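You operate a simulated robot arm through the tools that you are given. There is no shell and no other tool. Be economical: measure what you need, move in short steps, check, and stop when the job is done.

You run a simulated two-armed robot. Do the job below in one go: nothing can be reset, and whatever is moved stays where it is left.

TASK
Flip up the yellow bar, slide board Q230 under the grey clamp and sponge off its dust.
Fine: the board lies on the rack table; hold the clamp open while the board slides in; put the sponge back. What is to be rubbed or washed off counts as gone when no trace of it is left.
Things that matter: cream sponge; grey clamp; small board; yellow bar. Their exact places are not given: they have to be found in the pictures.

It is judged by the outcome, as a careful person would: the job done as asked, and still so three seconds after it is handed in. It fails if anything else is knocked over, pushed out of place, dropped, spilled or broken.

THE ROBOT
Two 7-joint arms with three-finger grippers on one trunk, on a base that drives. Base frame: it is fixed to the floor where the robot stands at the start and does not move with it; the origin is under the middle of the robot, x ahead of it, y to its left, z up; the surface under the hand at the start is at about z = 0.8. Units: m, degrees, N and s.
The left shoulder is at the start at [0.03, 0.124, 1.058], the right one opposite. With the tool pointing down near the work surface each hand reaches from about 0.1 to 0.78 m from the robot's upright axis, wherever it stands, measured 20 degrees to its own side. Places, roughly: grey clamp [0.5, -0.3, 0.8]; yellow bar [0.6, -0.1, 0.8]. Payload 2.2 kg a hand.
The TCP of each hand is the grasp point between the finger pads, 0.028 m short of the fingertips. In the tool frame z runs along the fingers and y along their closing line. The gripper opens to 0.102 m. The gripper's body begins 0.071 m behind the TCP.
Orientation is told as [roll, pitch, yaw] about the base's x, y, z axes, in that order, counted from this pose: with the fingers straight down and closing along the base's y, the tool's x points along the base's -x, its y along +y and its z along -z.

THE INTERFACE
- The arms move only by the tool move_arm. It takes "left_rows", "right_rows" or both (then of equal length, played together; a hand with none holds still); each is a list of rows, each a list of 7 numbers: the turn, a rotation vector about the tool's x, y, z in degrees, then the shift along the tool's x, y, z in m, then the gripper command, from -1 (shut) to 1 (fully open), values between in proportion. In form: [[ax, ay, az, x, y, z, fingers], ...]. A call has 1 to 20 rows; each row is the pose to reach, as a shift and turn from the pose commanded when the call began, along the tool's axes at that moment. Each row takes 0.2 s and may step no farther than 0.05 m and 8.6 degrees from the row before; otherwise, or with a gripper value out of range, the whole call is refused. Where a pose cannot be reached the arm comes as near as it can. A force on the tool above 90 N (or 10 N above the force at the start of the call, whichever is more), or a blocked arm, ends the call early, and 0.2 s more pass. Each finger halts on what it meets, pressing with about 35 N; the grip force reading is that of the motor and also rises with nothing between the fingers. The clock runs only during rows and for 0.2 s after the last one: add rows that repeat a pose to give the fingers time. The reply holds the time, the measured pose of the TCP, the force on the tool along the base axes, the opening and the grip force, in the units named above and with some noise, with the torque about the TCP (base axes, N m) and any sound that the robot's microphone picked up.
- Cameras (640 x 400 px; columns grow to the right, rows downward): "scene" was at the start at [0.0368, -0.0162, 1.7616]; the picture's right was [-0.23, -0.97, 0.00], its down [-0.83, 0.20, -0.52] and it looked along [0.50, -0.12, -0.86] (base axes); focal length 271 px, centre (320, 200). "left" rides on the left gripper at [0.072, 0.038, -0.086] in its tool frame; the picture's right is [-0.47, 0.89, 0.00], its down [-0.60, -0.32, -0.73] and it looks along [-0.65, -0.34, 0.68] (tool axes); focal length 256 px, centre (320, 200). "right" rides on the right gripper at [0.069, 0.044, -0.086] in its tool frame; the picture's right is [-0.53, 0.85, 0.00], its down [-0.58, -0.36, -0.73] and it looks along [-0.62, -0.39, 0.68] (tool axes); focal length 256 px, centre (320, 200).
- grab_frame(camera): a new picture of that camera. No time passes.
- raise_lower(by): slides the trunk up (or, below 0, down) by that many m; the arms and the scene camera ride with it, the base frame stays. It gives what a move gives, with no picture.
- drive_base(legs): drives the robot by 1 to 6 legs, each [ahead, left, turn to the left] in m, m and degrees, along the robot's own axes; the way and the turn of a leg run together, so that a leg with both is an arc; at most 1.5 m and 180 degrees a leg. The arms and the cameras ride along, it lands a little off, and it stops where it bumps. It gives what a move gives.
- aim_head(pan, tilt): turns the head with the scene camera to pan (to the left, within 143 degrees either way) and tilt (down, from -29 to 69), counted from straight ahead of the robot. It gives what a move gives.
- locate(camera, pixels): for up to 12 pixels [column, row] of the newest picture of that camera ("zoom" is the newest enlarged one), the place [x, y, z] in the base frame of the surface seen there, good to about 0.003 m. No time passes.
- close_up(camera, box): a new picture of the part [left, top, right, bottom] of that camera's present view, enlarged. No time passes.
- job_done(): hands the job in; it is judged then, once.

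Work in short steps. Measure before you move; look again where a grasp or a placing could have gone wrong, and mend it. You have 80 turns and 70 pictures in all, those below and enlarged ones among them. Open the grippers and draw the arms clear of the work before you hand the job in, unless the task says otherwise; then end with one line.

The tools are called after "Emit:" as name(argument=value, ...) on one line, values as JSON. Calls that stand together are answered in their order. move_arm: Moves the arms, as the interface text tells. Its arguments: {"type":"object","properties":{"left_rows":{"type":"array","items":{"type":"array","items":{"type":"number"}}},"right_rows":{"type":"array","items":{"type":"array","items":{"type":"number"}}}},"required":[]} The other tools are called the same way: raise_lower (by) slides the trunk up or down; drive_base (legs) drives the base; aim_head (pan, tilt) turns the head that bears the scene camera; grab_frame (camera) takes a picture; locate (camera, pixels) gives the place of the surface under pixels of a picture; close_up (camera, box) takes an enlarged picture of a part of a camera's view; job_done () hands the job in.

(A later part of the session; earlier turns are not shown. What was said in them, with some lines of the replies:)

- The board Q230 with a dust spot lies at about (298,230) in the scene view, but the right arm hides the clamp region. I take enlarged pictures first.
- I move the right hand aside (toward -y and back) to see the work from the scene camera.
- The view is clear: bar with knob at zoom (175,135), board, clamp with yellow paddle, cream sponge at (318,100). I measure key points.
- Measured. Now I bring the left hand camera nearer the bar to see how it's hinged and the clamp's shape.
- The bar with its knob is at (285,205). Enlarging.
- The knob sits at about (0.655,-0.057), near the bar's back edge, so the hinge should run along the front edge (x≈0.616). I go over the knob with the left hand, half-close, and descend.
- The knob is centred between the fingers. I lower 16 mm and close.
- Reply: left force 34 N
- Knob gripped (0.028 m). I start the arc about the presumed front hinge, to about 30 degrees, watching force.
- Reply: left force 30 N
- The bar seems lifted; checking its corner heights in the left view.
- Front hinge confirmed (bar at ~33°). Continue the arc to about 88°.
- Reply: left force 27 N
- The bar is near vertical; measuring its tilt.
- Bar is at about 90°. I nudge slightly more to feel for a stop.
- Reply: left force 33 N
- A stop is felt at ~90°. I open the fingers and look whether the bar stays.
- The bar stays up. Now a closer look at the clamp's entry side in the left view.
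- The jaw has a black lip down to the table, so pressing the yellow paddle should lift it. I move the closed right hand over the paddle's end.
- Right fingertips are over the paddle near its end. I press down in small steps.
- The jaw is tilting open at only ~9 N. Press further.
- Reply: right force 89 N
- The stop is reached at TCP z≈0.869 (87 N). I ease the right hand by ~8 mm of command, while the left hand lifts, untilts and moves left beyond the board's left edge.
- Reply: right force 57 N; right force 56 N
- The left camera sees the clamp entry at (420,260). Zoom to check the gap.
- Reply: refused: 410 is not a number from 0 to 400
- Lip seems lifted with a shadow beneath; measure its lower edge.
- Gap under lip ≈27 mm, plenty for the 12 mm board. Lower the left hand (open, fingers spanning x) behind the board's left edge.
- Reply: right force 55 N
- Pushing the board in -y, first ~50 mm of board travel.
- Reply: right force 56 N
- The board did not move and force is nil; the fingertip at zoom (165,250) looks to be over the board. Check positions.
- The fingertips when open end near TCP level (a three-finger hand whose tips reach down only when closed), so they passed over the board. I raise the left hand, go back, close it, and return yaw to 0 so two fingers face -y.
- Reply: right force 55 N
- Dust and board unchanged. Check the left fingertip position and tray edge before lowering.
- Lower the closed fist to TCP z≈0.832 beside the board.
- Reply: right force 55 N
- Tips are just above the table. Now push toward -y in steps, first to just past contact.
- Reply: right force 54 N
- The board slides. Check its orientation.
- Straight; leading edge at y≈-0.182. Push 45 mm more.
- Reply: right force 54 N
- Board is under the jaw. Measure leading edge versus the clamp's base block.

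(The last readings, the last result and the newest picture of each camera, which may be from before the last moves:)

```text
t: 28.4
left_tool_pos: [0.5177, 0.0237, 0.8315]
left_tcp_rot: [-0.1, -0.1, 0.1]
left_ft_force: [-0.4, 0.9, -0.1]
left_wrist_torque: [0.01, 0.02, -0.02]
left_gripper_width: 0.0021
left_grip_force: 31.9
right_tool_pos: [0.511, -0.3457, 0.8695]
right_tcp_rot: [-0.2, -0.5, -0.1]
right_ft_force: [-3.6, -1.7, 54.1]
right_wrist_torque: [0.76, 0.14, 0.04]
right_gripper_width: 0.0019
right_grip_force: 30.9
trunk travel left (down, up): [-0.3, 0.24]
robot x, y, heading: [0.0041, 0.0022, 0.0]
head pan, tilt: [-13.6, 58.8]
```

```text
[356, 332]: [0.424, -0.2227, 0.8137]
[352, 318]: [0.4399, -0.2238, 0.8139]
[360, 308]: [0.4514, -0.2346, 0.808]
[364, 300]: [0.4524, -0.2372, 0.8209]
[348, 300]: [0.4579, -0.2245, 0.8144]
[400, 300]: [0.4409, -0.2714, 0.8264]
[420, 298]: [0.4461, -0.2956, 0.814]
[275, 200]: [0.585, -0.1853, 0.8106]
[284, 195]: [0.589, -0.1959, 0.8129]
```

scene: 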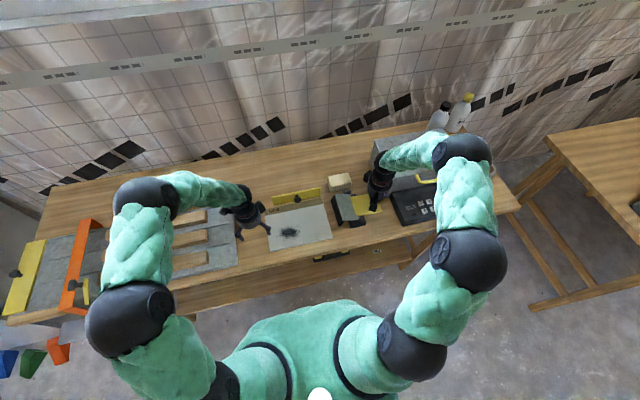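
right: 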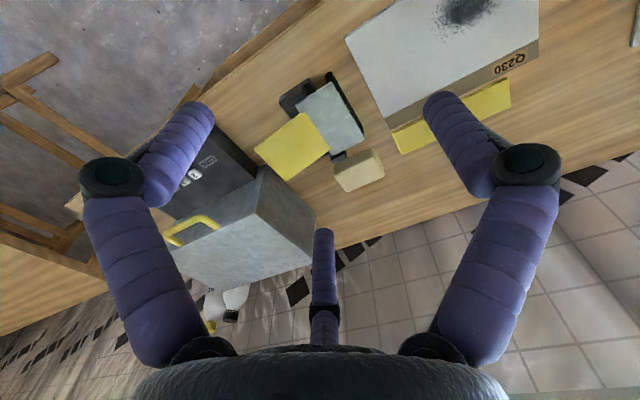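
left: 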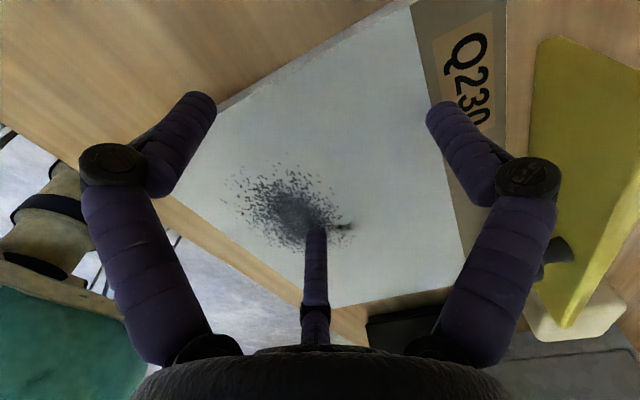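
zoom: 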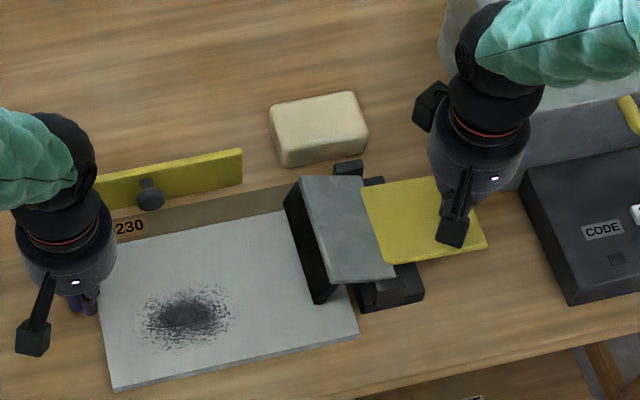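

Leading edge at -0.2245, base block face at ≈-0.237. Push ~12 mm more in small steps to seat it.

Emit:
move_arm(left_rows=[[0, 0, 0, 0, -0.004, 0, -1], [0, 0, 0, 0, -0.008, 0, -1], [0, 0, 0, 0, -0.011, 0, -1], [0, 0, 0, 0, -0.013, 0, -1]])

Emit:
close_up(camera="scene", box=[260, 150, 420, 250])

Emit:
locate(camera="zoom", pixels=[[366, 330], [362, 318], [368, 300], [400, 300], [420, 298], [350, 165]])

```text
t: 29.4
left_tool_pos: [0.5177, 0.0155, 0.8337]
left_tcp_rot: [0.1, 0.0, 0.1]
left_ft_force: [-4.9, 44.4, 14.4]
left_wrist_torque: [0.87, -0.07, -0.13]
left_gripper_width: 0.0021
left_grip_force: 31.4
right_tool_pos: [0.5118, -0.3469, 0.8708]
right_tcp_rot: [-0.4, -0.5, -0.1]
right_ft_force: [-3.3, -20.8, 39.5]
right_wrist_torque: [0.07, 0.09, 0.04]
right_gripper_width: 0.0022
right_grip_force: 31.6
trunk travel left (down, up): [-0.3, 0.24]
robot x, y, heading: [0.0011, 0.0027, 0.1]
head pan, tilt: [-13.6, 58.8]
```

```text
4.00 times, centred on (340, 200) of scene
```

zoom: 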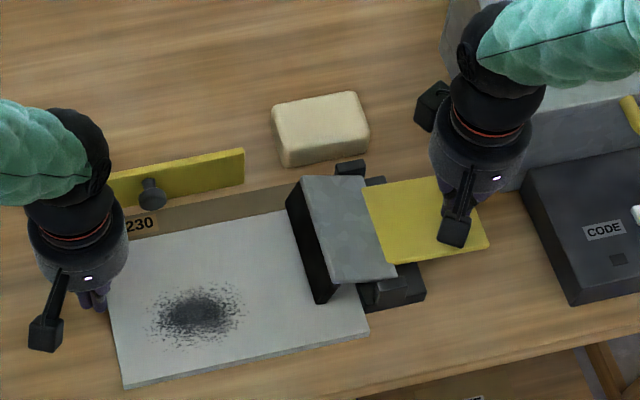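

```text
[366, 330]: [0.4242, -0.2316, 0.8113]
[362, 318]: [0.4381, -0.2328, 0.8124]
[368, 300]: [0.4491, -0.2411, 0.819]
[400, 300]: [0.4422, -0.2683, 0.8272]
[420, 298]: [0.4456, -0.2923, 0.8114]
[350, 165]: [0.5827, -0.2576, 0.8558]
```

The board is seated at the clamp's base (44 N felt). Left withdraws, then the right lets the jaw down gently.

Emit:
move_arm(left_rows=[[0, 0, 0, 0, 0.02, 0, -1], [0, 0, 0, 0, 0.04, -0.01, -1], [0, 0, 0, 0, 0.06, -0.05, -1], [0, 0, 0, 0, 0.1, -0.08, -1], [0, 0, 0, 0, 0.14, -0.1, -1], [0, 0, 0, 0, 0.18, -0.13, -1]])

Emit:
move_arm(right_rows=[[0, 0, 0, 0, 0, -0.006, -1], [0, 0, 0, 0, 0, -0.012, -1], [0, 0, 0, 0, 0, -0.018, -1], [0, 0, 0, 0, 0, -0.024, -1], [0, 0, 0, 0, 0, -0.03, -1], [0, 0, 0, 0, 0, -0.036, -1], [0, 0, 0, 0, 0, -0.06, -1], [0, 0, 0, 0, 0, -0.1, -1]])

Emit:
close_up(camera="scene", box=[260, 150, 420, 250])

Emit:
locate(camera="zoom", pixels=[[364, 322], [225, 320], [150, 315], [190, 345], [190, 285], [270, 135], [278, 160], [290, 105], [352, 97], [368, 145], [320, 115]])

```text
t: 30.8
left_tool_pos: [0.5156, 0.192, 0.9604]
left_tcp_rot: [-0.1, -0.2, 0.0]
left_ft_force: [0.3, 0.2, 0.0]
left_wrist_torque: [0.01, -0.02, -0.04]
left_gripper_width: 0.0022
left_grip_force: 31.6
right_tool_pos: [0.512, -0.3454, 0.8705]
right_tcp_rot: [-0.2, -0.5, -0.1]
right_ft_force: [-4.4, 0.2, 57.0]
right_wrist_torque: [0.84, 0.11, 0.16]
right_gripper_width: 0.0018
right_grip_force: 31.6
trunk travel left (down, up): [-0.3, 0.24]
robot x, y, heading: [0.0025, -0.0006, 0.1]
head pan, tilt: [-13.6, 58.8]
```

```text
t: 32.6
left_tool_pos: [0.5169, 0.192, 0.9597]
left_tcp_rot: [0.0, -0.1, 0.0]
left_ft_force: [-1.2, 0.3, -0.4]
left_wrist_torque: [0.01, 0.0, -0.04]
left_gripper_width: 0.0021
left_grip_force: 31.1
right_tool_pos: [0.5102, -0.3445, 0.9639]
right_tcp_rot: [0.0, 0.1, 0.1]
right_ft_force: [-1.0, 1.1, -0.2]
right_wrist_torque: [-0.02, -0.02, 0.01]
right_gripper_width: 0.0021
right_grip_force: 31.7
trunk travel left (down, up): [-0.3, 0.24]
robot x, y, heading: [0.0029, -0.005, 0.1]
head pan, tilt: [-13.6, 58.8]
```

```text
4.00 times, centred on (340, 200) of scene
```

zoom: 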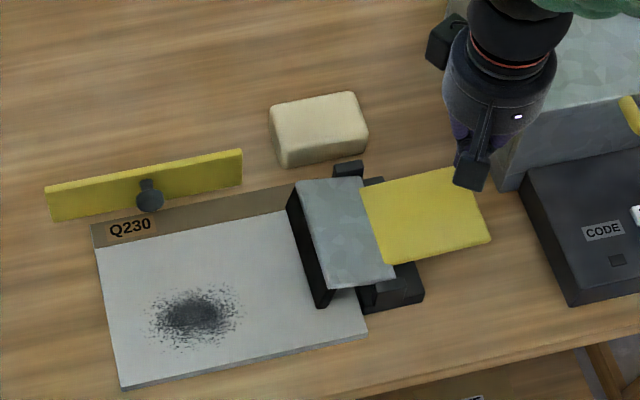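

```text
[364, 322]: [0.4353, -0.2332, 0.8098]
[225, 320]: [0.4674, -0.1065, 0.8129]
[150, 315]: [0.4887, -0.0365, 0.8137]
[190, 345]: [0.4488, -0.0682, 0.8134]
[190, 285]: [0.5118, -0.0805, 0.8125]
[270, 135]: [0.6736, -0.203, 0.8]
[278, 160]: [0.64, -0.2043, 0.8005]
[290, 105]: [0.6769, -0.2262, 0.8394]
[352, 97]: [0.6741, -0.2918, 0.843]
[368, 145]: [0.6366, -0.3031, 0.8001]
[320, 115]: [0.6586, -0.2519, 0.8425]
```

Jaw closed on the board. Now the sponge: centre ≈(0.658,-0.253), 0.055×0.095×0.042 m, long along y. I yaw the right hand by -90° so it closes along x, opening it, and check the box size nearby.

Emit:
move_arm(right_rows=[[0, 0, 8.5, 0, 0.008, -0.005, -0.6], [0, 0, 17, 0, 0.016, -0.01, -0.2], [0, 0, 25.5, 0, 0.024, -0.015, 0.2], [0, 0, 34, 0, 0.032, -0.02, 0.6], [0, 0, 42.5, 0, 0.04, -0.02, 1], [0, 0, 51, 0, 0.048, -0.02, 1], [0, 0, 59.5, 0, 0.056, -0.02, 1], [0, 0, 68, 0, 0.064, -0.02, 1], [0, 0, 76.5, 0, 0.072, -0.02, 1], [0, 0, 85, 0, 0.08, -0.02, 1], [0, 0, 90, 0, 0.09, -0.02, 1]])

Emit:
close_up(camera="scene", box=[270, 110, 478, 240])

Emit:
locate(camera="zoom", pixels=[[330, 100], [345, 150], [370, 210], [420, 180], [340, 80], [400, 90], [360, 120]])

```text
t: 35.0
left_tool_pos: [0.5185, 0.1908, 0.9595]
left_tcp_rot: [0.0, 0.0, -0.1]
left_ft_force: [-0.1, 0.2, 0.2]
left_wrist_torque: [0.01, -0.01, 0.01]
left_gripper_width: 0.0019
left_grip_force: 31.8
right_tool_pos: [0.5135, -0.2553, 0.9847]
right_tcp_rot: [0.1, 0.0, -90.1]
right_ft_force: [-0.5, 0.0, 0.4]
right_wrist_torque: [0.02, 0.0, 0.01]
right_gripper_width: 0.102
right_grip_force: 0.0
trunk travel left (down, up): [-0.3, 0.24]
robot x, y, heading: [0.0001, 0.0004, -0.1]
head pan, tilt: [-13.6, 58.8]
```

```text
3.08 times, centred on (374, 175) of scene
```

zoom: 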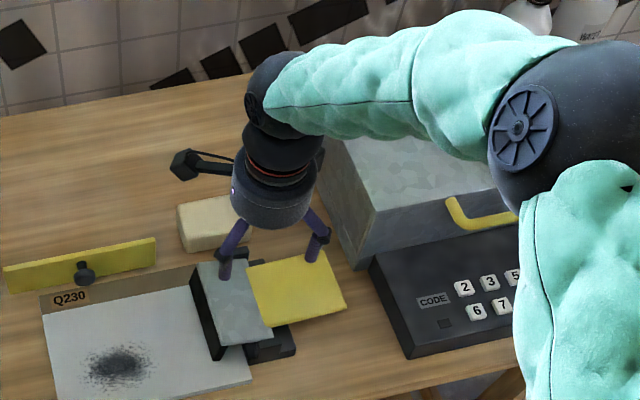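

```text
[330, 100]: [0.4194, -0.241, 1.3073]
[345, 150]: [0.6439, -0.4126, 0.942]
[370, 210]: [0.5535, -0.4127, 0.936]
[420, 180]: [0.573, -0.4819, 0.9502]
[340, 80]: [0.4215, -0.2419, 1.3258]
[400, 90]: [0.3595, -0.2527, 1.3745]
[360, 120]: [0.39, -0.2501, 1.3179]
```

Box face is at y≈-0.41: clear. Move over the sponge.

Emit:
move_arm(right_rows=[[0, 0, 0, 0, 0.045, 0, 1], [0, 0, 0, 0, 0.09, 0, 1], [0, 0, 0, 0.002, 0.136, 0.02, 1], [0, 0, 0, 0.002, 0.136, 0.06, 1], [0, 0, 0, 0.002, 0.136, 0.085, 1]])

Emit:
grab_frame(camera="right")

Emit:
close_up(camera="scene", box=[270, 130, 430, 230])

```text
refused: row 3 steps farther than a row can; nothing moved
```

```text
37 pictures are left
```

right: 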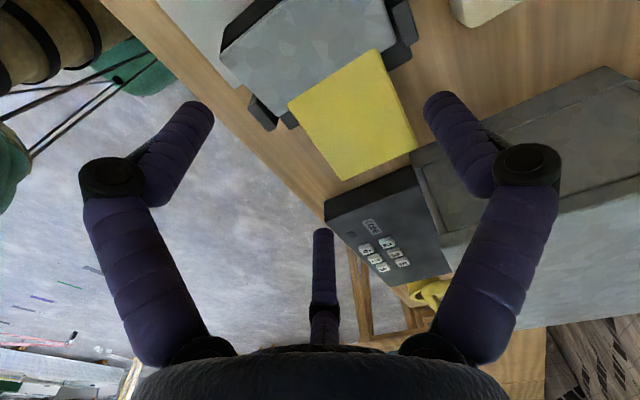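

```text
4.00 times, centred on (350, 180) of scene
```

zoom: 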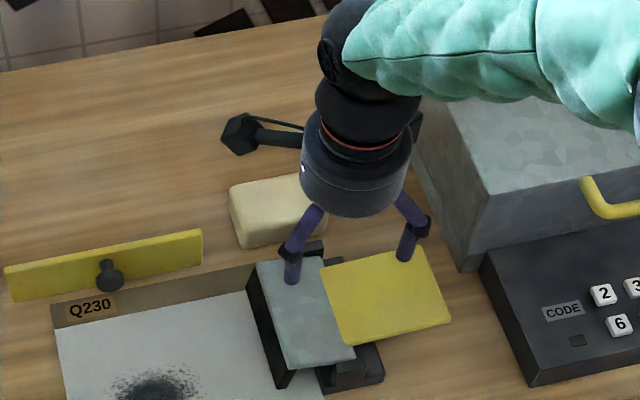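

A row was too long; resend with shorter steps.

Emit:
move_arm(right_rows=[[0, 0, 0, 0, 0.04, 0, 1], [0, 0, 0, 0, 0.08, 0, 1], [0, 0, 0, 0.002, 0.115, 0.01, 1], [0, 0, 0, 0.002, 0.136, 0.04, 1], [0, 0, 0, 0.002, 0.136, 0.08, 1]])

Emit:
grab_frame(camera="right")

Emit:
close_up(camera="scene", box=[270, 110, 430, 210])

```text
t: 36.2
left_tool_pos: [0.5189, 0.1891, 0.9583]
left_tcp_rot: [0.0, 0.0, 0.0]
left_ft_force: [0.6, 0.4, 1.1]
left_wrist_torque: [-0.01, 0.03, 0.01]
left_gripper_width: 0.0019
left_grip_force: 31.5
right_tool_pos: [0.6496, -0.2575, 0.9033]
right_tcp_rot: [0.0, -0.1, -90.0]
right_ft_force: [-0.5, -0.4, -0.1]
right_wrist_torque: [0.02, 0.01, 0.02]
right_gripper_width: 0.1018
right_grip_force: 0.1
trunk travel left (down, up): [-0.3, 0.24]
robot x, y, heading: [0.0001, -0.0017, -0.2]
head pan, tilt: [-13.6, 58.8]
```

```text
35 pictures are left
```

right: 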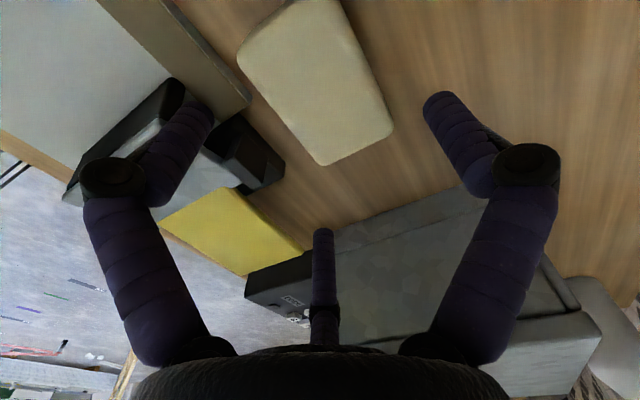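

```text
4.00 times, centred on (350, 160) of scene
```

zoom: 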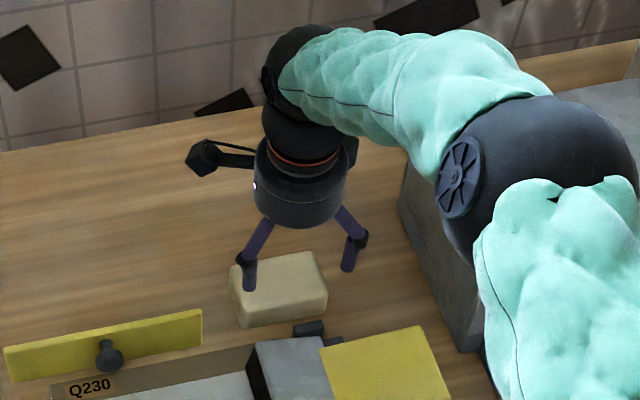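

The sponge lies centred below the TCP. Lower to z≈0.845 with open fingers, checking.

Emit:
move_arm(right_rows=[[0, 0, 0, 0.002, 0, 0.025, 1], [0, 0, 0, 0.003, 0, 0.045, 1], [0, 0, 0, 0.003, 0, 0.058, 1]])

Emit:
grab_frame(camera="right")

```text
t: 37.0
left_tool_pos: [0.5165, 0.1901, 0.9595]
left_tcp_rot: [0.1, 0.1, 0.1]
left_ft_force: [-0.6, -0.1, -0.8]
left_wrist_torque: [-0.01, 0.01, -0.02]
left_gripper_width: 0.002
left_grip_force: 31.9
right_tool_pos: [0.6457, -0.2508, 0.8438]
right_tcp_rot: [0.1, 0.0, -90.0]
right_ft_force: [-1.6, 0.3, 0.1]
right_wrist_torque: [-0.01, -0.04, 0.02]
right_gripper_width: 0.1021
right_grip_force: 0.0
trunk travel left (down, up): [-0.3, 0.24]
robot x, y, heading: [0.0012, 0.0035, 0.0]
head pan, tilt: [-13.6, 58.8]
```

```text
33 pictures are left
```

right: 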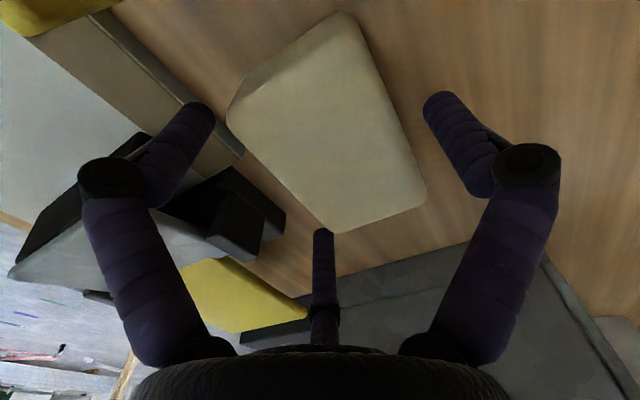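

All fingers are around the sponge. Close.

Emit:
move_arm(right_rows=[[0, 0, 0, 0, 0, 0, 0.5], [0, 0, 0, 0, 0, 0, 0.1], [0, 0, 0, 0, 0, 0, -0.3], [0, 0, 0, 0, 0, 0, -0.6], [0, 0, 0, 0, 0, 0, -1], [0, 0, 0, 0, 0, 0, -1]])

Emit:
grab_frame(camera="right")

```text
t: 38.4
left_tool_pos: [0.5178, 0.1893, 0.9596]
left_tcp_rot: [0.0, 0.0, 0.0]
left_ft_force: [-0.1, -0.4, -0.6]
left_wrist_torque: [0.01, -0.04, 0.01]
left_gripper_width: 0.0021
left_grip_force: 31.2
right_tool_pos: [0.6486, -0.2512, 0.847]
right_tcp_rot: [0.0, -0.1, -90.0]
right_ft_force: [0.0, -0.2, -0.8]
right_wrist_torque: [-0.01, 0.01, -0.03]
right_gripper_width: 0.08
right_grip_force: 34.9
trunk travel left (down, up): [-0.3, 0.24]
robot x, y, heading: [-0.0009, -0.0013, 0.0]
head pan, tilt: [-13.6, 58.8]
```

```text
32 pictures are left
```

right: 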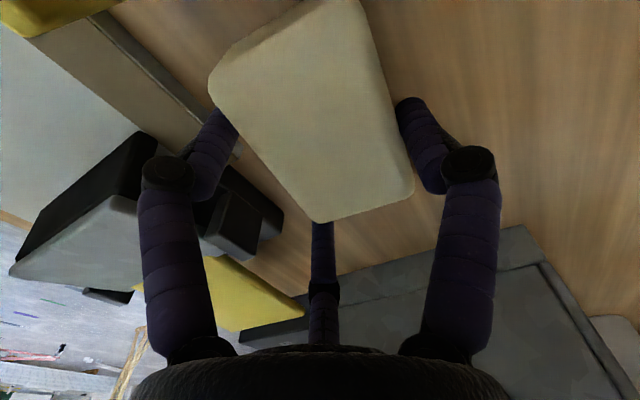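

Gripped (opening 0.08, 35 N). Lift and check.

Emit:
move_arm(right_rows=[[0, 0, 0, 0, 0, -0.01, -1], [0, 0, 0, 0, 0, -0.03, -1], [0, 0, 0, 0, 0, -0.07, -1], [0, 0, 0, 0, 0, -0.1, -1]])

Emit:
grab_frame(camera="right")

Emit:
close_up(camera="scene", box=[270, 110, 430, 210])

```text
t: 39.4
left_tool_pos: [0.5179, 0.1896, 0.9584]
left_tcp_rot: [0.0, 0.0, 0.0]
left_ft_force: [-0.3, -0.1, -1.0]
left_wrist_torque: [0.02, 0.01, -0.01]
left_gripper_width: 0.0021
left_grip_force: 31.5
right_tool_pos: [0.6474, -0.2513, 0.9472]
right_tcp_rot: [-0.1, 0.1, -89.9]
right_ft_force: [-0.3, -1.2, -0.8]
right_wrist_torque: [-0.04, -0.03, 0.02]
right_gripper_width: 0.0799
right_grip_force: 35.5
trunk travel left (down, up): [-0.3, 0.24]
robot x, y, heading: [-0.0028, -0.001, 0.1]
head pan, tilt: [-13.6, 58.8]
```

```text
31 pictures are left
```

right: 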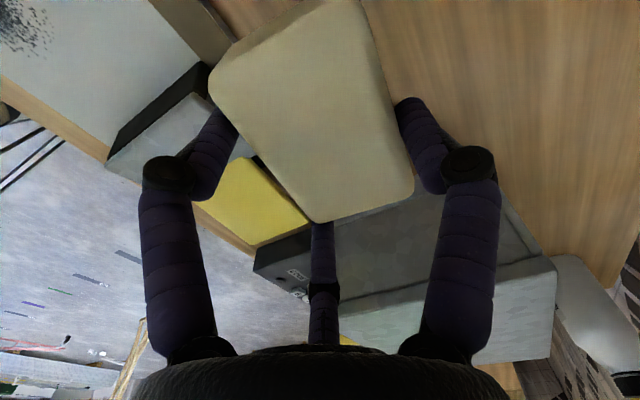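

```text
4.00 times, centred on (350, 160) of scene
```

zoom: 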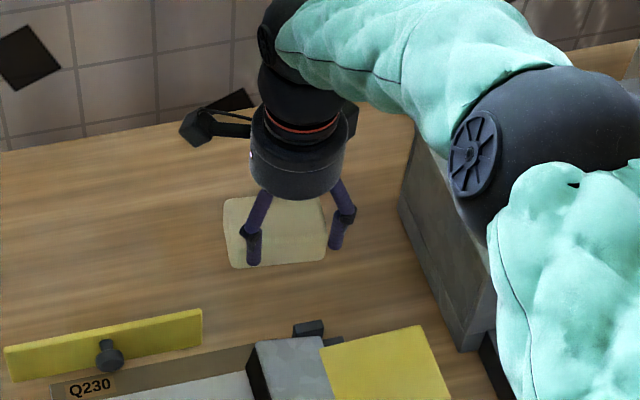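

Held well; sponge bottom is 0.047 below TCP. I carry it over the board to sponge centre ≈(0.55,-0.07), hovering at z≈0.872.

Emit:
move_arm(right_rows=[[0, 0, 0, 0.035, -0.02, 0, -1], [0, 0, 0, 0.07, -0.04, 0, -1], [0, 0, 0, 0.105, -0.06, 0, -1], [0, 0, 0, 0.14, -0.08, 0, -1], [0, 0, 0, 0.175, -0.1, 0.0, -1], [0, 0, 0, 0.1825, -0.108, 0.035, -1], [0, 0, 0, 0.1825, -0.108, 0.072, -1]])

Emit:
close_up(camera="scene", box=[240, 140, 400, 240])

```text
t: 41.0
left_tool_pos: [0.5176, 0.1904, 0.9594]
left_tcp_rot: [0.0, -0.1, 0.0]
left_ft_force: [-1.4, 0.7, 1.1]
left_wrist_torque: [-0.02, 0.0, -0.01]
left_gripper_width: 0.0021
left_grip_force: 30.9
right_tool_pos: [0.5396, -0.0687, 0.878]
right_tcp_rot: [0.2, 0.0, -90.0]
right_ft_force: [-2.0, -1.0, 7.3]
right_wrist_torque: [0.02, -0.35, -0.01]
right_gripper_width: 0.0794
right_grip_force: 34.9
trunk travel left (down, up): [-0.3, 0.24]
robot x, y, heading: [0.0009, 0.0007, 0.2]
head pan, tilt: [-13.6, 58.8]
```

```text
4.00 times, centred on (320, 190) of scene
```

zoom: 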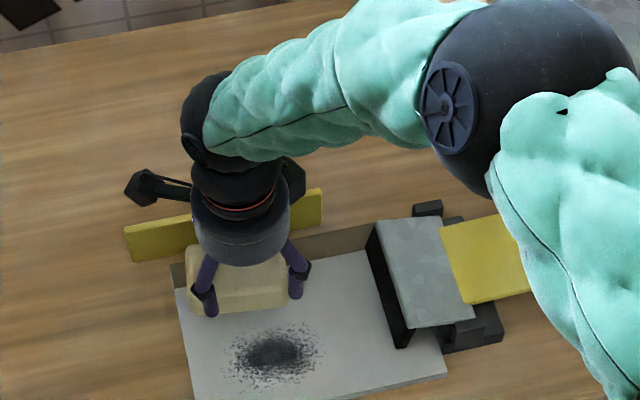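

7 N upward at once: the far finger probably sits on the bar's knob (x≈0.58-0.6). I back up and shift toward -x by 30 mm before lowering.

Emit:
move_arm(right_rows=[[0, 0, 0, 0, 0, -0.02, -1], [0, 0, 0, 0, -0.015, -0.025, -1], [0, 0, 0, 0, -0.03, -0.025, -1], [0, 0, 0, 0, -0.03, -0.005, -1], [0, 0, 0, 0, -0.03, 0.005, -1]])

Emit:
close_up(camera="scene", box=[240, 140, 400, 240])

Emit:
grab_frame(camera="right")

```text
t: 42.2
left_tool_pos: [0.5189, 0.1914, 0.9588]
left_tcp_rot: [0.0, 0.0, 0.0]
left_ft_force: [-0.7, -0.4, -0.2]
left_wrist_torque: [0.0, -0.02, -0.02]
left_gripper_width: 0.0022
left_grip_force: 31.1
right_tool_pos: [0.5106, -0.0684, 0.8683]
right_tcp_rot: [0.0, 0.0, -89.9]
right_ft_force: [-0.3, -0.3, -0.6]
right_wrist_torque: [0.05, 0.02, 0.01]
right_gripper_width: 0.0789
right_grip_force: 34.9
trunk travel left (down, up): [-0.3, 0.24]
robot x, y, heading: [-0.0026, 0.0006, -0.2]
head pan, tilt: [-13.6, 58.8]
```

```text
4.00 times, centred on (320, 190) of scene
```

zoom: 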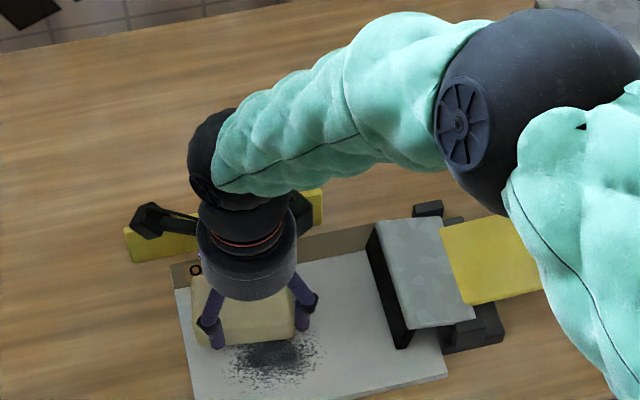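

```text
27 pictures are left
```

right: 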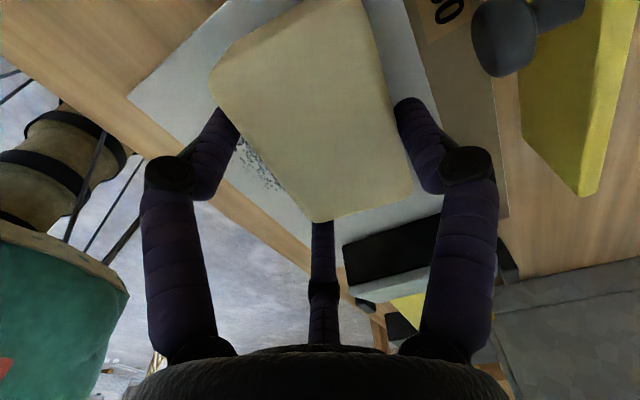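

Free now. Measure the sponge's actual place in the hand.

Emit:
locate(camera="right", pixels=[[215, 75], [315, 210], [405, 190], [350, 5], [320, 120], [270, 175]])

Emit:
locate(camera="zoom", pixels=[[198, 335], [192, 300], [245, 345], [293, 325], [240, 375], [315, 345], [255, 375], [305, 370]])

```text
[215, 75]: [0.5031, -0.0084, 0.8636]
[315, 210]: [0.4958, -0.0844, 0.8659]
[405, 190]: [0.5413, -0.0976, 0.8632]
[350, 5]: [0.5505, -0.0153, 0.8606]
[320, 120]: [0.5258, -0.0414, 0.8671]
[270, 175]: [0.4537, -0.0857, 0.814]
```

```text
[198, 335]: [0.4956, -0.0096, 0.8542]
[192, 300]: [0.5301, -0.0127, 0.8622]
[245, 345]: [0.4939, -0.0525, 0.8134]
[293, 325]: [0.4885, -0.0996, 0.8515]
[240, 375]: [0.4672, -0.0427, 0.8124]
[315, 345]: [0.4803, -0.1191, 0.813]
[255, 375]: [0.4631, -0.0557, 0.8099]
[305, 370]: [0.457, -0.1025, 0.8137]
```

Sponge centre is at TCP +(0.013,+0.016). Lower to light pressure and wipe in x, in two lanes.

Emit:
move_arm(right_rows=[[0, 0, 0, -0.008, 0, 0.006, -1], [0, 0, 0, -0.008, 0, 0.0115, -1], [0, 0, 0, -0.008, -0.02, 0.0115, -1], [0, 0, 0, -0.008, -0.04, 0.0115, -1], [0, 0, 0, -0.008, -0.06, 0.0115, -1], [0, 0, 0, -0.008, -0.08, 0.0115, -1], [0, 0, 0, -0.008, -0.06, 0.0115, -1], [0, 0, 0, -0.008, -0.04, 0.0115, -1], [0, 0, 0, -0.008, -0.02, 0.0115, -1], [0, 0, 0, -0.008, 0, 0.0115, -1], [0, 0, 0, -0.025, 0, 0.0115, -1], [0, 0, 0, -0.043, 0, 0.0115, -1], [0, 0, 0, -0.043, -0.02, 0.0115, -1], [0, 0, 0, -0.043, -0.04, 0.0115, -1], [0, 0, 0, -0.043, -0.06, 0.0115, -1], [0, 0, 0, -0.043, -0.08, 0.0115, -1], [0, 0, 0, -0.043, -0.06, 0.0115, -1], [0, 0, 0, -0.043, -0.04, 0.0115, -1], [0, 0, 0, -0.043, -0.02, 0.0115, -1], [0, 0, 0, -0.043, 0, 0.0115, -1]])

Emit:
close_up(camera="scene", box=[240, 140, 400, 240])

```text
t: 46.4
left_tool_pos: [0.5186, 0.1899, 0.9587]
left_tcp_rot: [0.0, 0.0, 0.0]
left_ft_force: [1.5, 0.0, -0.1]
left_wrist_torque: [0.02, -0.04, -0.03]
left_gripper_width: 0.002
left_grip_force: 31.7
right_tool_pos: [0.5115, -0.1102, 0.8585]
right_tcp_rot: [-0.1, 0.0, -90.0]
right_ft_force: [0.0, -0.2, 0.4]
right_wrist_torque: [0.03, 0.05, -0.01]
right_gripper_width: 0.0778
right_grip_force: 35.2
trunk travel left (down, up): [-0.3, 0.24]
robot x, y, heading: [-0.001, 0.0015, -0.0]
head pan, tilt: [-13.6, 58.8]
```

```text
4.00 times, centred on (320, 190) of scene
```

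zoom: 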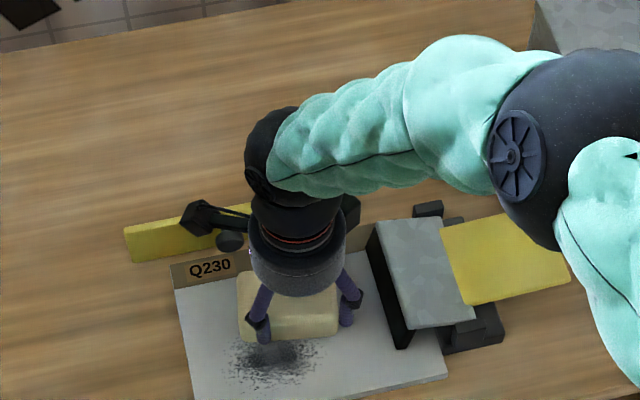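

No contact force and the dust is unchanged; I need to go lower. Move over the dust and lower 6 mm, reading force.

Emit:
move_arm(right_rows=[[0, 0, 0, 0.01, -0.015, 0, -1], [0, 0, 0, 0.018, -0.035, 0.0, -1], [0, 0, 0, 0.018, -0.035, 0.003, -1], [0, 0, 0, 0.018, -0.035, 0.006, -1]])

Emit:
locate(camera="right", pixels=[[320, 120]])

```text
t: 47.4
left_tool_pos: [0.5164, 0.1904, 0.962]
left_tcp_rot: [0.0, -0.2, 0.0]
left_ft_force: [0.0, 0.7, -1.1]
left_wrist_torque: [0.0, -0.02, -0.03]
left_gripper_width: 0.0021
left_grip_force: 31.7
right_tool_pos: [0.475, -0.0933, 0.8565]
right_tcp_rot: [0.4, 0.0, -90.0]
right_ft_force: [-12.2, -2.3, 50.8]
right_wrist_torque: [1.05, 0.05, 0.82]
right_gripper_width: 0.078
right_grip_force: 35.2
trunk travel left (down, up): [-0.3, 0.24]
robot x, y, heading: [0.0004, 0.0004, -0.1]
head pan, tilt: [-13.6, 58.8]
```

```text
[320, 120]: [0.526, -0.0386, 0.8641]
```

Contact now at z≈0.857 (50 N). I ease 2.5 mm and sweep three lanes.

Emit:
move_arm(right_rows=[[0, 0, 0, 0, 0, -0.0025, -1], [0, 0, 0, 0, 0.018, -0.0025, -1], [0, 0, 0, 0, 0.035, -0.0025, -1], [0, 0, 0, 0, 0.015, -0.0025, -1], [0, 0, 0, 0, -0.01, -0.0025, -1], [0, 0, 0, 0, -0.03, -0.0025, -1], [0, 0, 0, 0, -0.05, -0.0025, -1], [0, 0, 0, 0.018, -0.05, -0.0025, -1], [0, 0, 0, 0.018, -0.03, -0.0025, -1], [0, 0, 0, 0.018, -0.01, -0.0025, -1], [0, 0, 0, 0.018, 0.015, -0.0025, -1], [0, 0, 0, 0.018, 0.035, -0.0025, -1], [0, 0, 0, 0, 0.035, -0.0025, -1], [0, 0, 0, -0.018, 0.035, -0.0025, -1], [0, 0, 0, -0.018, 0.015, -0.0025, -1], [0, 0, 0, -0.018, -0.01, -0.0025, -1], [0, 0, 0, -0.018, -0.03, -0.0025, -1], [0, 0, 0, -0.018, -0.05, -0.0025, -1], [0, 0, 0, 0, -0.05, -0.0025, -1], [0, 0, 0, 0, -0.05, -0.03, -1]])

Emit:
close_up(camera="scene", box=[240, 140, 400, 240])

```text
t: 51.6
left_tool_pos: [0.5164, 0.1895, 0.9597]
left_tcp_rot: [0.1, 0.0, 0.0]
left_ft_force: [-0.1, -0.9, 0.0]
left_wrist_torque: [0.02, -0.06, 0.05]
left_gripper_width: 0.0024
left_grip_force: 31.4
right_tool_pos: [0.4229, -0.0924, 0.8824]
right_tcp_rot: [-0.1, 0.1, -90.0]
right_ft_force: [0.5, -0.5, -0.1]
right_wrist_torque: [0.02, -0.02, 0.0]
right_gripper_width: 0.0755
right_grip_force: 35.2
trunk travel left (down, up): [-0.3, 0.24]
robot x, y, heading: [0.0011, 0.0014, 0.2]
head pan, tilt: [-13.6, 58.8]
```

```text
4.00 times, centred on (320, 190) of scene
```

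zoom: 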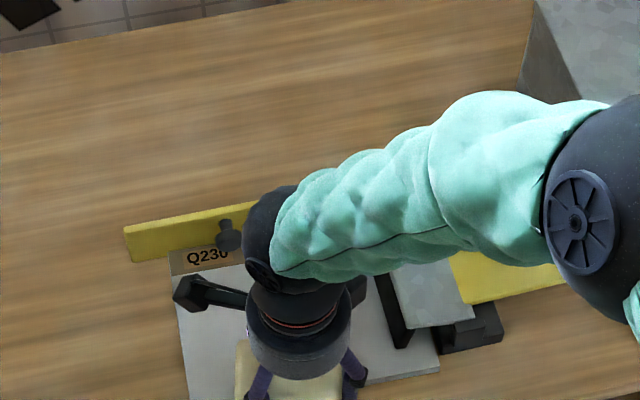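

Lift and move toward the sponge's place to see the board.

Emit:
move_arm(right_rows=[[0, 0, 0, 0, 0, -0.04, -1], [0, 0, 0, 0, 0.02, -0.08, -1], [0, 0, 0, -0.03, 0.05, -0.08, -1], [0, 0, 0, -0.06, 0.08, -0.08, -1], [0, 0, 0, -0.09, 0.11, -0.08, -1], [0, 0, 0, -0.12, 0.14, -0.08, -1], [0, 0, 0, -0.15, 0.17, -0.08, -1], [0, 0, 0, -0.17, 0.2, -0.08, -1]])

Emit:
close_up(camera="scene", box=[260, 150, 420, 250])

Emit:
grab_frame(camera="right")

```text
t: 53.4
left_tool_pos: [0.5182, 0.1903, 0.959]
left_tcp_rot: [0.0, 0.1, 0.0]
left_ft_force: [0.2, -0.2, 0.2]
left_wrist_torque: [-0.01, 0.01, -0.01]
left_gripper_width: 0.0022
left_grip_force: 31.2
right_tool_pos: [0.6243, -0.2626, 0.9584]
right_tcp_rot: [-0.2, 0.1, -90.1]
right_ft_force: [0.2, -0.5, -1.1]
right_wrist_torque: [0.0, 0.01, 0.01]
right_gripper_width: 0.0754
right_grip_force: 34.8
trunk travel left (down, up): [-0.3, 0.24]
robot x, y, heading: [0.0037, 0.0014, -0.0]
head pan, tilt: [-13.6, 58.8]
```

```text
4.00 times, centred on (340, 200) of scene
```

zoom: 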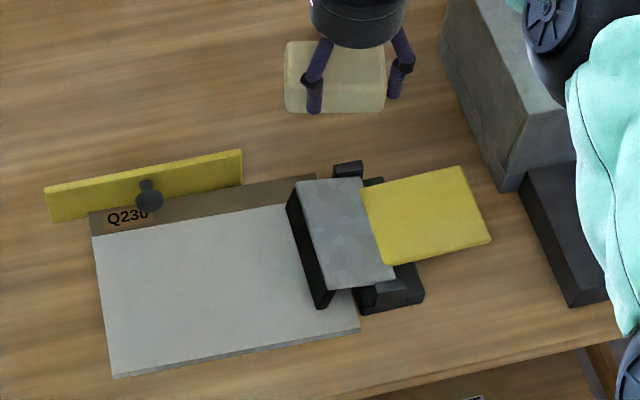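

```text
23 pictures are left
```

right: 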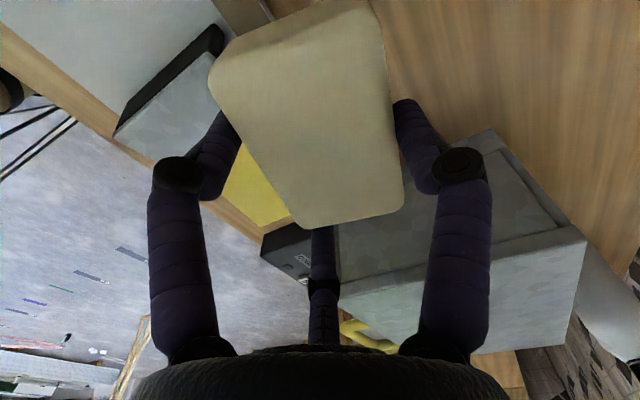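

The dust looks gone. Zoom finely for traces and check the board's position.

Emit:
close_up(camera="scene", box=[276, 196, 356, 246])

Emit:
locate(camera="zoom", pixels=[[75, 380], [25, 150], [590, 270], [595, 240], [380, 60], [120, 55], [500, 160]])

```text
8.00 times, centred on (316, 221) of scene
```

zoom: 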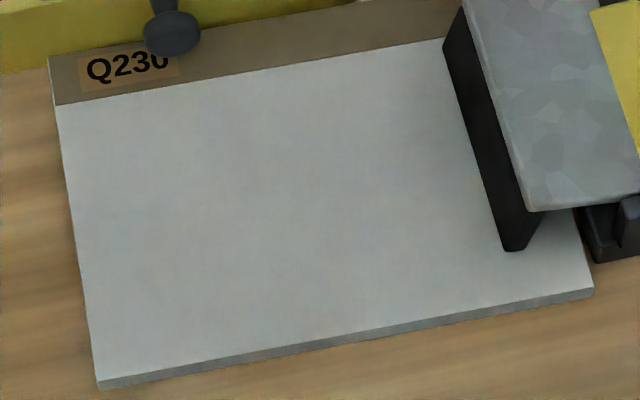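

```text
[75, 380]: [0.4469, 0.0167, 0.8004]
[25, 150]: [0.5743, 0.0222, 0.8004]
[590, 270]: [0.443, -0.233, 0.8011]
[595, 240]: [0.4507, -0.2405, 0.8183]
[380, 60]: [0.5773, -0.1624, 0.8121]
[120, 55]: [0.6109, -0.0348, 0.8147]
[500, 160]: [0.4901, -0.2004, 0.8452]
```

Board is spotless. Check how far it still reaches under the clamp.

Emit:
locate(camera="zoom", pixels=[[588, 286], [580, 250], [100, 376], [80, 260], [58, 110], [52, 62], [520, 245], [575, 225]])

Emit:
locate(camera="right", pixels=[[215, 75], [300, 215], [400, 200], [370, 10], [310, 110]])

```text
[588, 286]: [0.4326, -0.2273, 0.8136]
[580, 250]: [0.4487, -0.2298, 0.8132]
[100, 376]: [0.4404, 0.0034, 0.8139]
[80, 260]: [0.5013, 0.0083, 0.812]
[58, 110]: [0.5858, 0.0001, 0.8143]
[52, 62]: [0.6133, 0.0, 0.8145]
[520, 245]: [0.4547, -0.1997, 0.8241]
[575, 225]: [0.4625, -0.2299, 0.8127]
```

```text
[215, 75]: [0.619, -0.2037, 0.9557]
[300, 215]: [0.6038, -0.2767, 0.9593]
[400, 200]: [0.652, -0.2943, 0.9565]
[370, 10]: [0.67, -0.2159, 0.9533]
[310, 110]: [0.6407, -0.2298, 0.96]
```

Board still well under the jaw (edge y≈-0.23) and against the bar. Now return the sponge: correct 9° of yaw, place its centre at (0.657,-0.252).

Emit:
move_arm(right_rows=[[0, 0, -4.5, -0.003, 0.012, 0.01, -1], [0, 0, -9, -0.0054, 0.0227, 0.02, -1], [0, 0, -9, -0.0054, 0.0227, 0.05, -1], [0, 0, -9, -0.0054, 0.0227, 0.08, -1], [0, 0, -9, -0.0054, 0.0227, 0.1, -1], [0, 0, -9, -0.0054, 0.0227, 0.108, -1], [0, 0, -9, -0.0054, 0.0227, 0.112, -1]])

Emit:
close_up(camera="scene", box=[270, 130, 430, 230])

```text
t: 55.0
left_tool_pos: [0.5189, 0.1908, 0.9585]
left_tcp_rot: [-0.1, 0.0, 0.0]
left_ft_force: [-0.7, 0.4, 0.2]
left_wrist_torque: [0.0, 0.0, 0.01]
left_gripper_width: 0.0021
left_grip_force: 32.0
right_tool_pos: [0.6476, -0.2692, 0.8495]
right_tcp_rot: [0.0, 0.0, -80.9]
right_ft_force: [0.1, -0.1, -0.2]
right_wrist_torque: [0.03, 0.0, 0.02]
right_gripper_width: 0.075
right_grip_force: 34.9
trunk travel left (down, up): [-0.3, 0.24]
robot x, y, heading: [0.0004, 0.0036, -0.1]
head pan, tilt: [-13.6, 58.8]
```

```text
4.00 times, centred on (350, 180) of scene
```

zoom: 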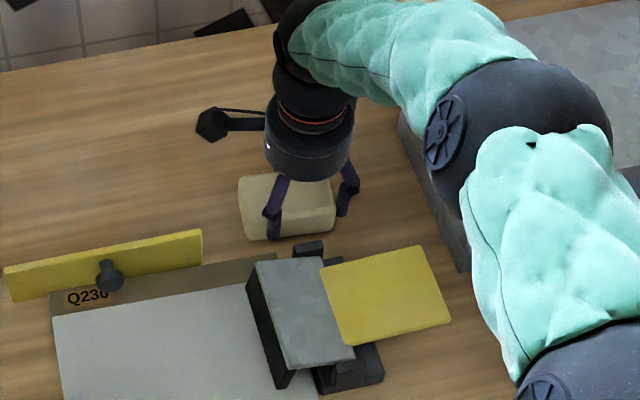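

Not yet touching (force ~0); lower slowly until contact.

Emit:
move_arm(right_rows=[[0, 0, 0, 0, 0, 0.0015, -1], [0, 0, 0, 0, 0, 0.003, -1]])

```text
t: 55.6
left_tool_pos: [0.5176, 0.1899, 0.9601]
left_tcp_rot: [0.1, 0.1, 0.0]
left_ft_force: [0.2, -1.0, -0.1]
left_wrist_torque: [0.01, 0.02, -0.06]
left_gripper_width: 0.0022
left_grip_force: 31.3
right_tool_pos: [0.6483, -0.2691, 0.8478]
right_tcp_rot: [-0.1, 0.0, -81.1]
right_ft_force: [0.0, -0.5, 0.5]
right_wrist_torque: [-0.02, 0.04, -0.03]
right_gripper_width: 0.0749
right_grip_force: 34.6
trunk travel left (down, up): [-0.3, 0.24]
robot x, y, heading: [-0.0028, -0.0013, 0.1]
head pan, tilt: [-13.6, 58.8]
```

Emit:
move_arm(right_rows=[[0, 0, 0, 0, 0, 0.0015, -1], [0, 0, 0, 0, 0, 0.003, -1]])

```text
t: 56.2
left_tool_pos: [0.5191, 0.1896, 0.9599]
left_tcp_rot: [0.0, -0.1, -0.1]
left_ft_force: [-0.2, -0.1, 0.0]
left_wrist_torque: [0.01, 0.03, 0.01]
left_gripper_width: 0.0023
left_grip_force: 31.7
right_tool_pos: [0.6471, -0.2679, 0.8446]
right_tcp_rot: [0.0, 0.0, -81.1]
right_ft_force: [0.1, 0.6, -0.4]
right_wrist_torque: [0.01, -0.01, 0.01]
right_gripper_width: 0.0748
right_grip_force: 35.1
trunk travel left (down, up): [-0.3, 0.24]
robot x, y, heading: [-0.0022, 0.0003, 0.4]
head pan, tilt: [-13.6, 58.8]
```

Still about 0 N, but contact should be within 1–2 mm; one more small step, then open slowly.

Emit:
move_arm(right_rows=[[0, 0, 0, 0, 0, 0.001, -1], [0, 0, 0, 0, 0, 0.002, -1]])

```text
t: 56.8
left_tool_pos: [0.5189, 0.1895, 0.9591]
left_tcp_rot: [-0.1, 0.0, -0.1]
left_ft_force: [0.2, 0.6, 0.7]
left_wrist_torque: [0.0, 0.02, 0.04]
left_gripper_width: 0.0022
left_grip_force: 31.5
right_tool_pos: [0.6473, -0.2684, 0.8418]
right_tcp_rot: [-0.1, -0.1, -81.1]
right_ft_force: [0.2, 0.9, 0.7]
right_wrist_torque: [-0.02, -0.03, -0.01]
right_gripper_width: 0.0751
right_grip_force: 34.7
trunk travel left (down, up): [-0.3, 0.24]
robot x, y, heading: [0.0006, 0.0004, -0.2]
head pan, tilt: [-13.6, 58.8]
```

Emit:
move_arm(right_rows=[[0, 0, 0, 0, 0, 0.001, -1], [0, 0, 0, 0, 0, 0.002, -1], [0, 0, 0, 0, 0, 0.003, -1]])

Emit:
close_up(camera="scene", box=[310, 150, 390, 200])

Emit:
locate(camera="zoom", pixels=[[175, 255], [170, 215], [160, 150], [180, 290], [170, 130]])

```text
t: 57.6
left_tool_pos: [0.5175, 0.1907, 0.9603]
left_tcp_rot: [0.0, 0.0, 0.0]
left_ft_force: [0.2, -0.5, -1.1]
left_wrist_torque: [0.02, 0.02, 0.0]
left_gripper_width: 0.0022
left_grip_force: 31.6
right_tool_pos: [0.6484, -0.2687, 0.8419]
right_tcp_rot: [0.1, 0.0, -81.0]
right_ft_force: [-5.1, 0.6, 13.3]
right_wrist_torque: [0.27, 0.17, 0.26]
right_gripper_width: 0.0751
right_grip_force: 35.2
trunk travel left (down, up): [-0.3, 0.24]
robot x, y, heading: [0.0033, -0.0017, -0.1]
head pan, tilt: [-13.6, 58.8]
```

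```text
8.00 times, centred on (350, 175) of scene
```

zoom: 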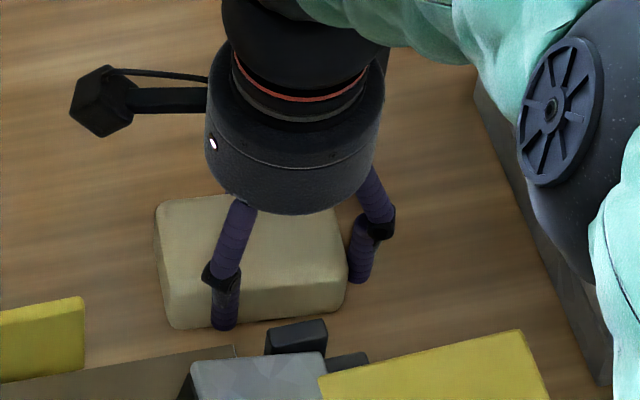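

```text
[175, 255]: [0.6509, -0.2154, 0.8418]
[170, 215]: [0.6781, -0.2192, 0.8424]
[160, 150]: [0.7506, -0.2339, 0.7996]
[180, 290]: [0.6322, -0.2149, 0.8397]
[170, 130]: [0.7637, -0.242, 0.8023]
```

Contact with the table (13 N), sponge top at 0.842. Open and lift.

Emit:
move_arm(right_rows=[[0, 0, 0, 0, 0, 0, 0.5], [0, 0, 0, 0, 0, -0.001, 0.8], [0, 0, 0, 0, 0, -0.002, 1], [0, 0, 0, 0, 0, -0.002, 1], [0, 0, 0, 0, 0, -0.03, 1], [0, 0, 0, 0, 0, -0.07, 1], [0, 0, 0, 0, 0, -0.11, 1], [0, 0, 0, 0, 0, -0.15, 1]])

Emit:
close_up(camera="scene", box=[270, 130, 430, 230])

```text
t: 59.4
left_tool_pos: [0.5182, 0.191, 0.9584]
left_tcp_rot: [0.0, 0.1, 0.1]
left_ft_force: [-0.7, 0.6, -0.6]
left_wrist_torque: [0.01, 0.02, -0.02]
left_gripper_width: 0.002
left_grip_force: 31.4
right_tool_pos: [0.6463, -0.2684, 0.9898]
right_tcp_rot: [-0.1, 0.0, -80.8]
right_ft_force: [-1.0, 0.3, -0.4]
right_wrist_torque: [-0.01, 0.0, 0.0]
right_gripper_width: 0.102
right_grip_force: 0.0
trunk travel left (down, up): [-0.3, 0.24]
robot x, y, heading: [0.0004, 0.0038, 0.0]
head pan, tilt: [-13.6, 58.8]
```

```text
4.00 times, centred on (350, 180) of scene
```

zoom: 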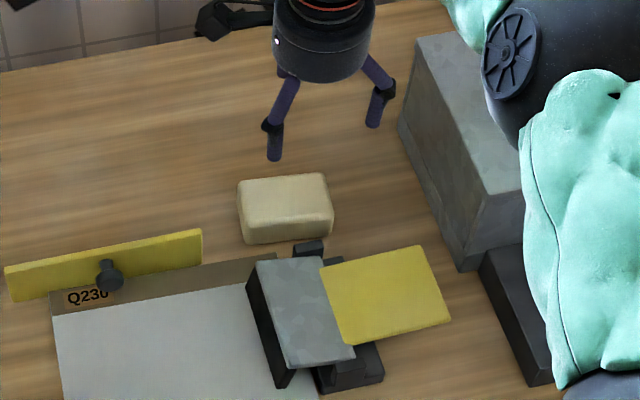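

The sponge is released flat. Measure it against its original place.

Emit:
locate(camera="zoom", pixels=[[243, 186], [321, 178], [328, 208], [248, 216], [285, 195]])

```text
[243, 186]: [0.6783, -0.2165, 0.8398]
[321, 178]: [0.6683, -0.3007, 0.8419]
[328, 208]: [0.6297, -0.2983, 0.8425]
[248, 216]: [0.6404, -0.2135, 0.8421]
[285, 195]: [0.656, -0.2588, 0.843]
```

Sponge within ~7 mm of its original place. Open the left gripper and draw both arms up and clear.

Emit:
move_arm(left_rows=[[0, 0, 0, 0, 0, -0.04, -0.5], [0, 0, 0, 0, 0.01, -0.08, 0], [0, 0, 0, 0.03, 0.02, -0.11, 0.5], [0, 0, 0, 0.06, 0.03, -0.14, 1], [0, 0, 0, 0.09, 0.04, -0.16, 1], [0, 0, 0, 0.12, 0.05, -0.17, 1], [0, 0, 0, 0.14, 0.05, -0.17, 1]], right_rows=[[0, 0, 0, 0, 0, -0.04, 1], [0, 0, 0, 0, -0.02, -0.08, 1], [0, 0, 0, -0.01, -0.06, -0.1, 1], [0, 0, 0, -0.02, -0.1, -0.12, 1], [0, 0, 0, -0.04, -0.14, -0.13, 1], [0, 0, 0, -0.06, -0.18, -0.14, 1], [0, 0, 0, -0.09, -0.22, -0.14, 1]])

Emit:
grab_frame(camera="scene")

Emit:
close_up(camera="scene", box=[240, 150, 440, 275])

```text
t: 61.0
left_tool_pos: [0.379, 0.2387, 1.1313]
left_tcp_rot: [0.0, 0.0, 0.0]
left_ft_force: [-0.1, 0.4, 0.0]
left_wrist_torque: [0.01, -0.03, 0.0]
left_gripper_width: 0.102
left_grip_force: 0.0
right_tool_pos: [0.4432, -0.3951, 1.1298]
right_tcp_rot: [0.0, 0.1, -80.9]
right_ft_force: [0.1, -0.2, -0.8]
right_wrist_torque: [0.03, -0.07, 0.01]
right_gripper_width: 0.1021
right_grip_force: 0.1
trunk travel left (down, up): [-0.3, 0.24]
robot x, y, heading: [0.0015, -0.0003, 0.1]
head pan, tilt: [-13.6, 58.8]
```

```text
18 pictures are left
```

scene: 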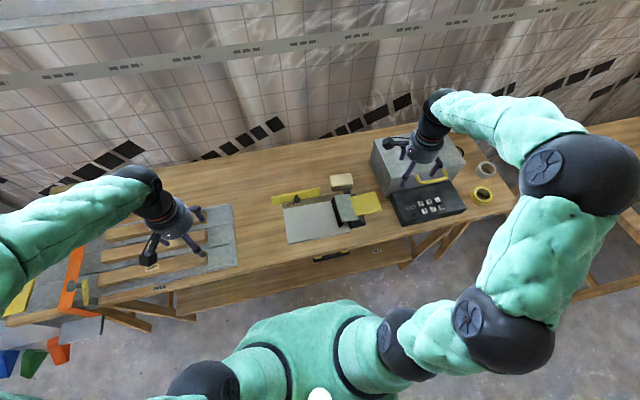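

```text
3.20 times, centred on (340, 212) of scene
```

zoom: 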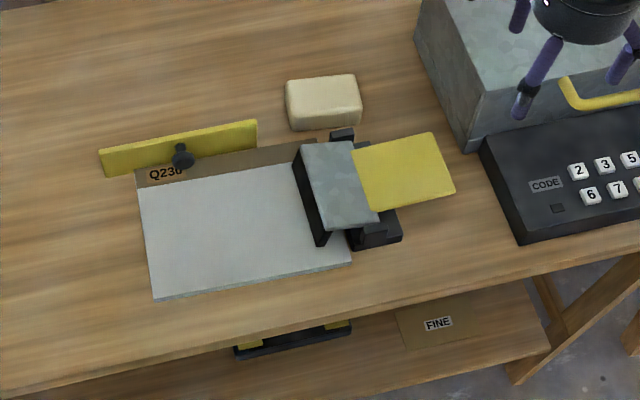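

Bar is up, the board is clamped and clean, the sponge is back in place and the arms are clear, so I hand in.

Emit:
job_done()

```text
The job is handed in.
```

The yellow bar is flipped up and board Q230 is under the closed grey clamp. Its dust is wiped off with no trace visible, the sponge is back within about 7 mm of its original place, and both arms are open and clear.
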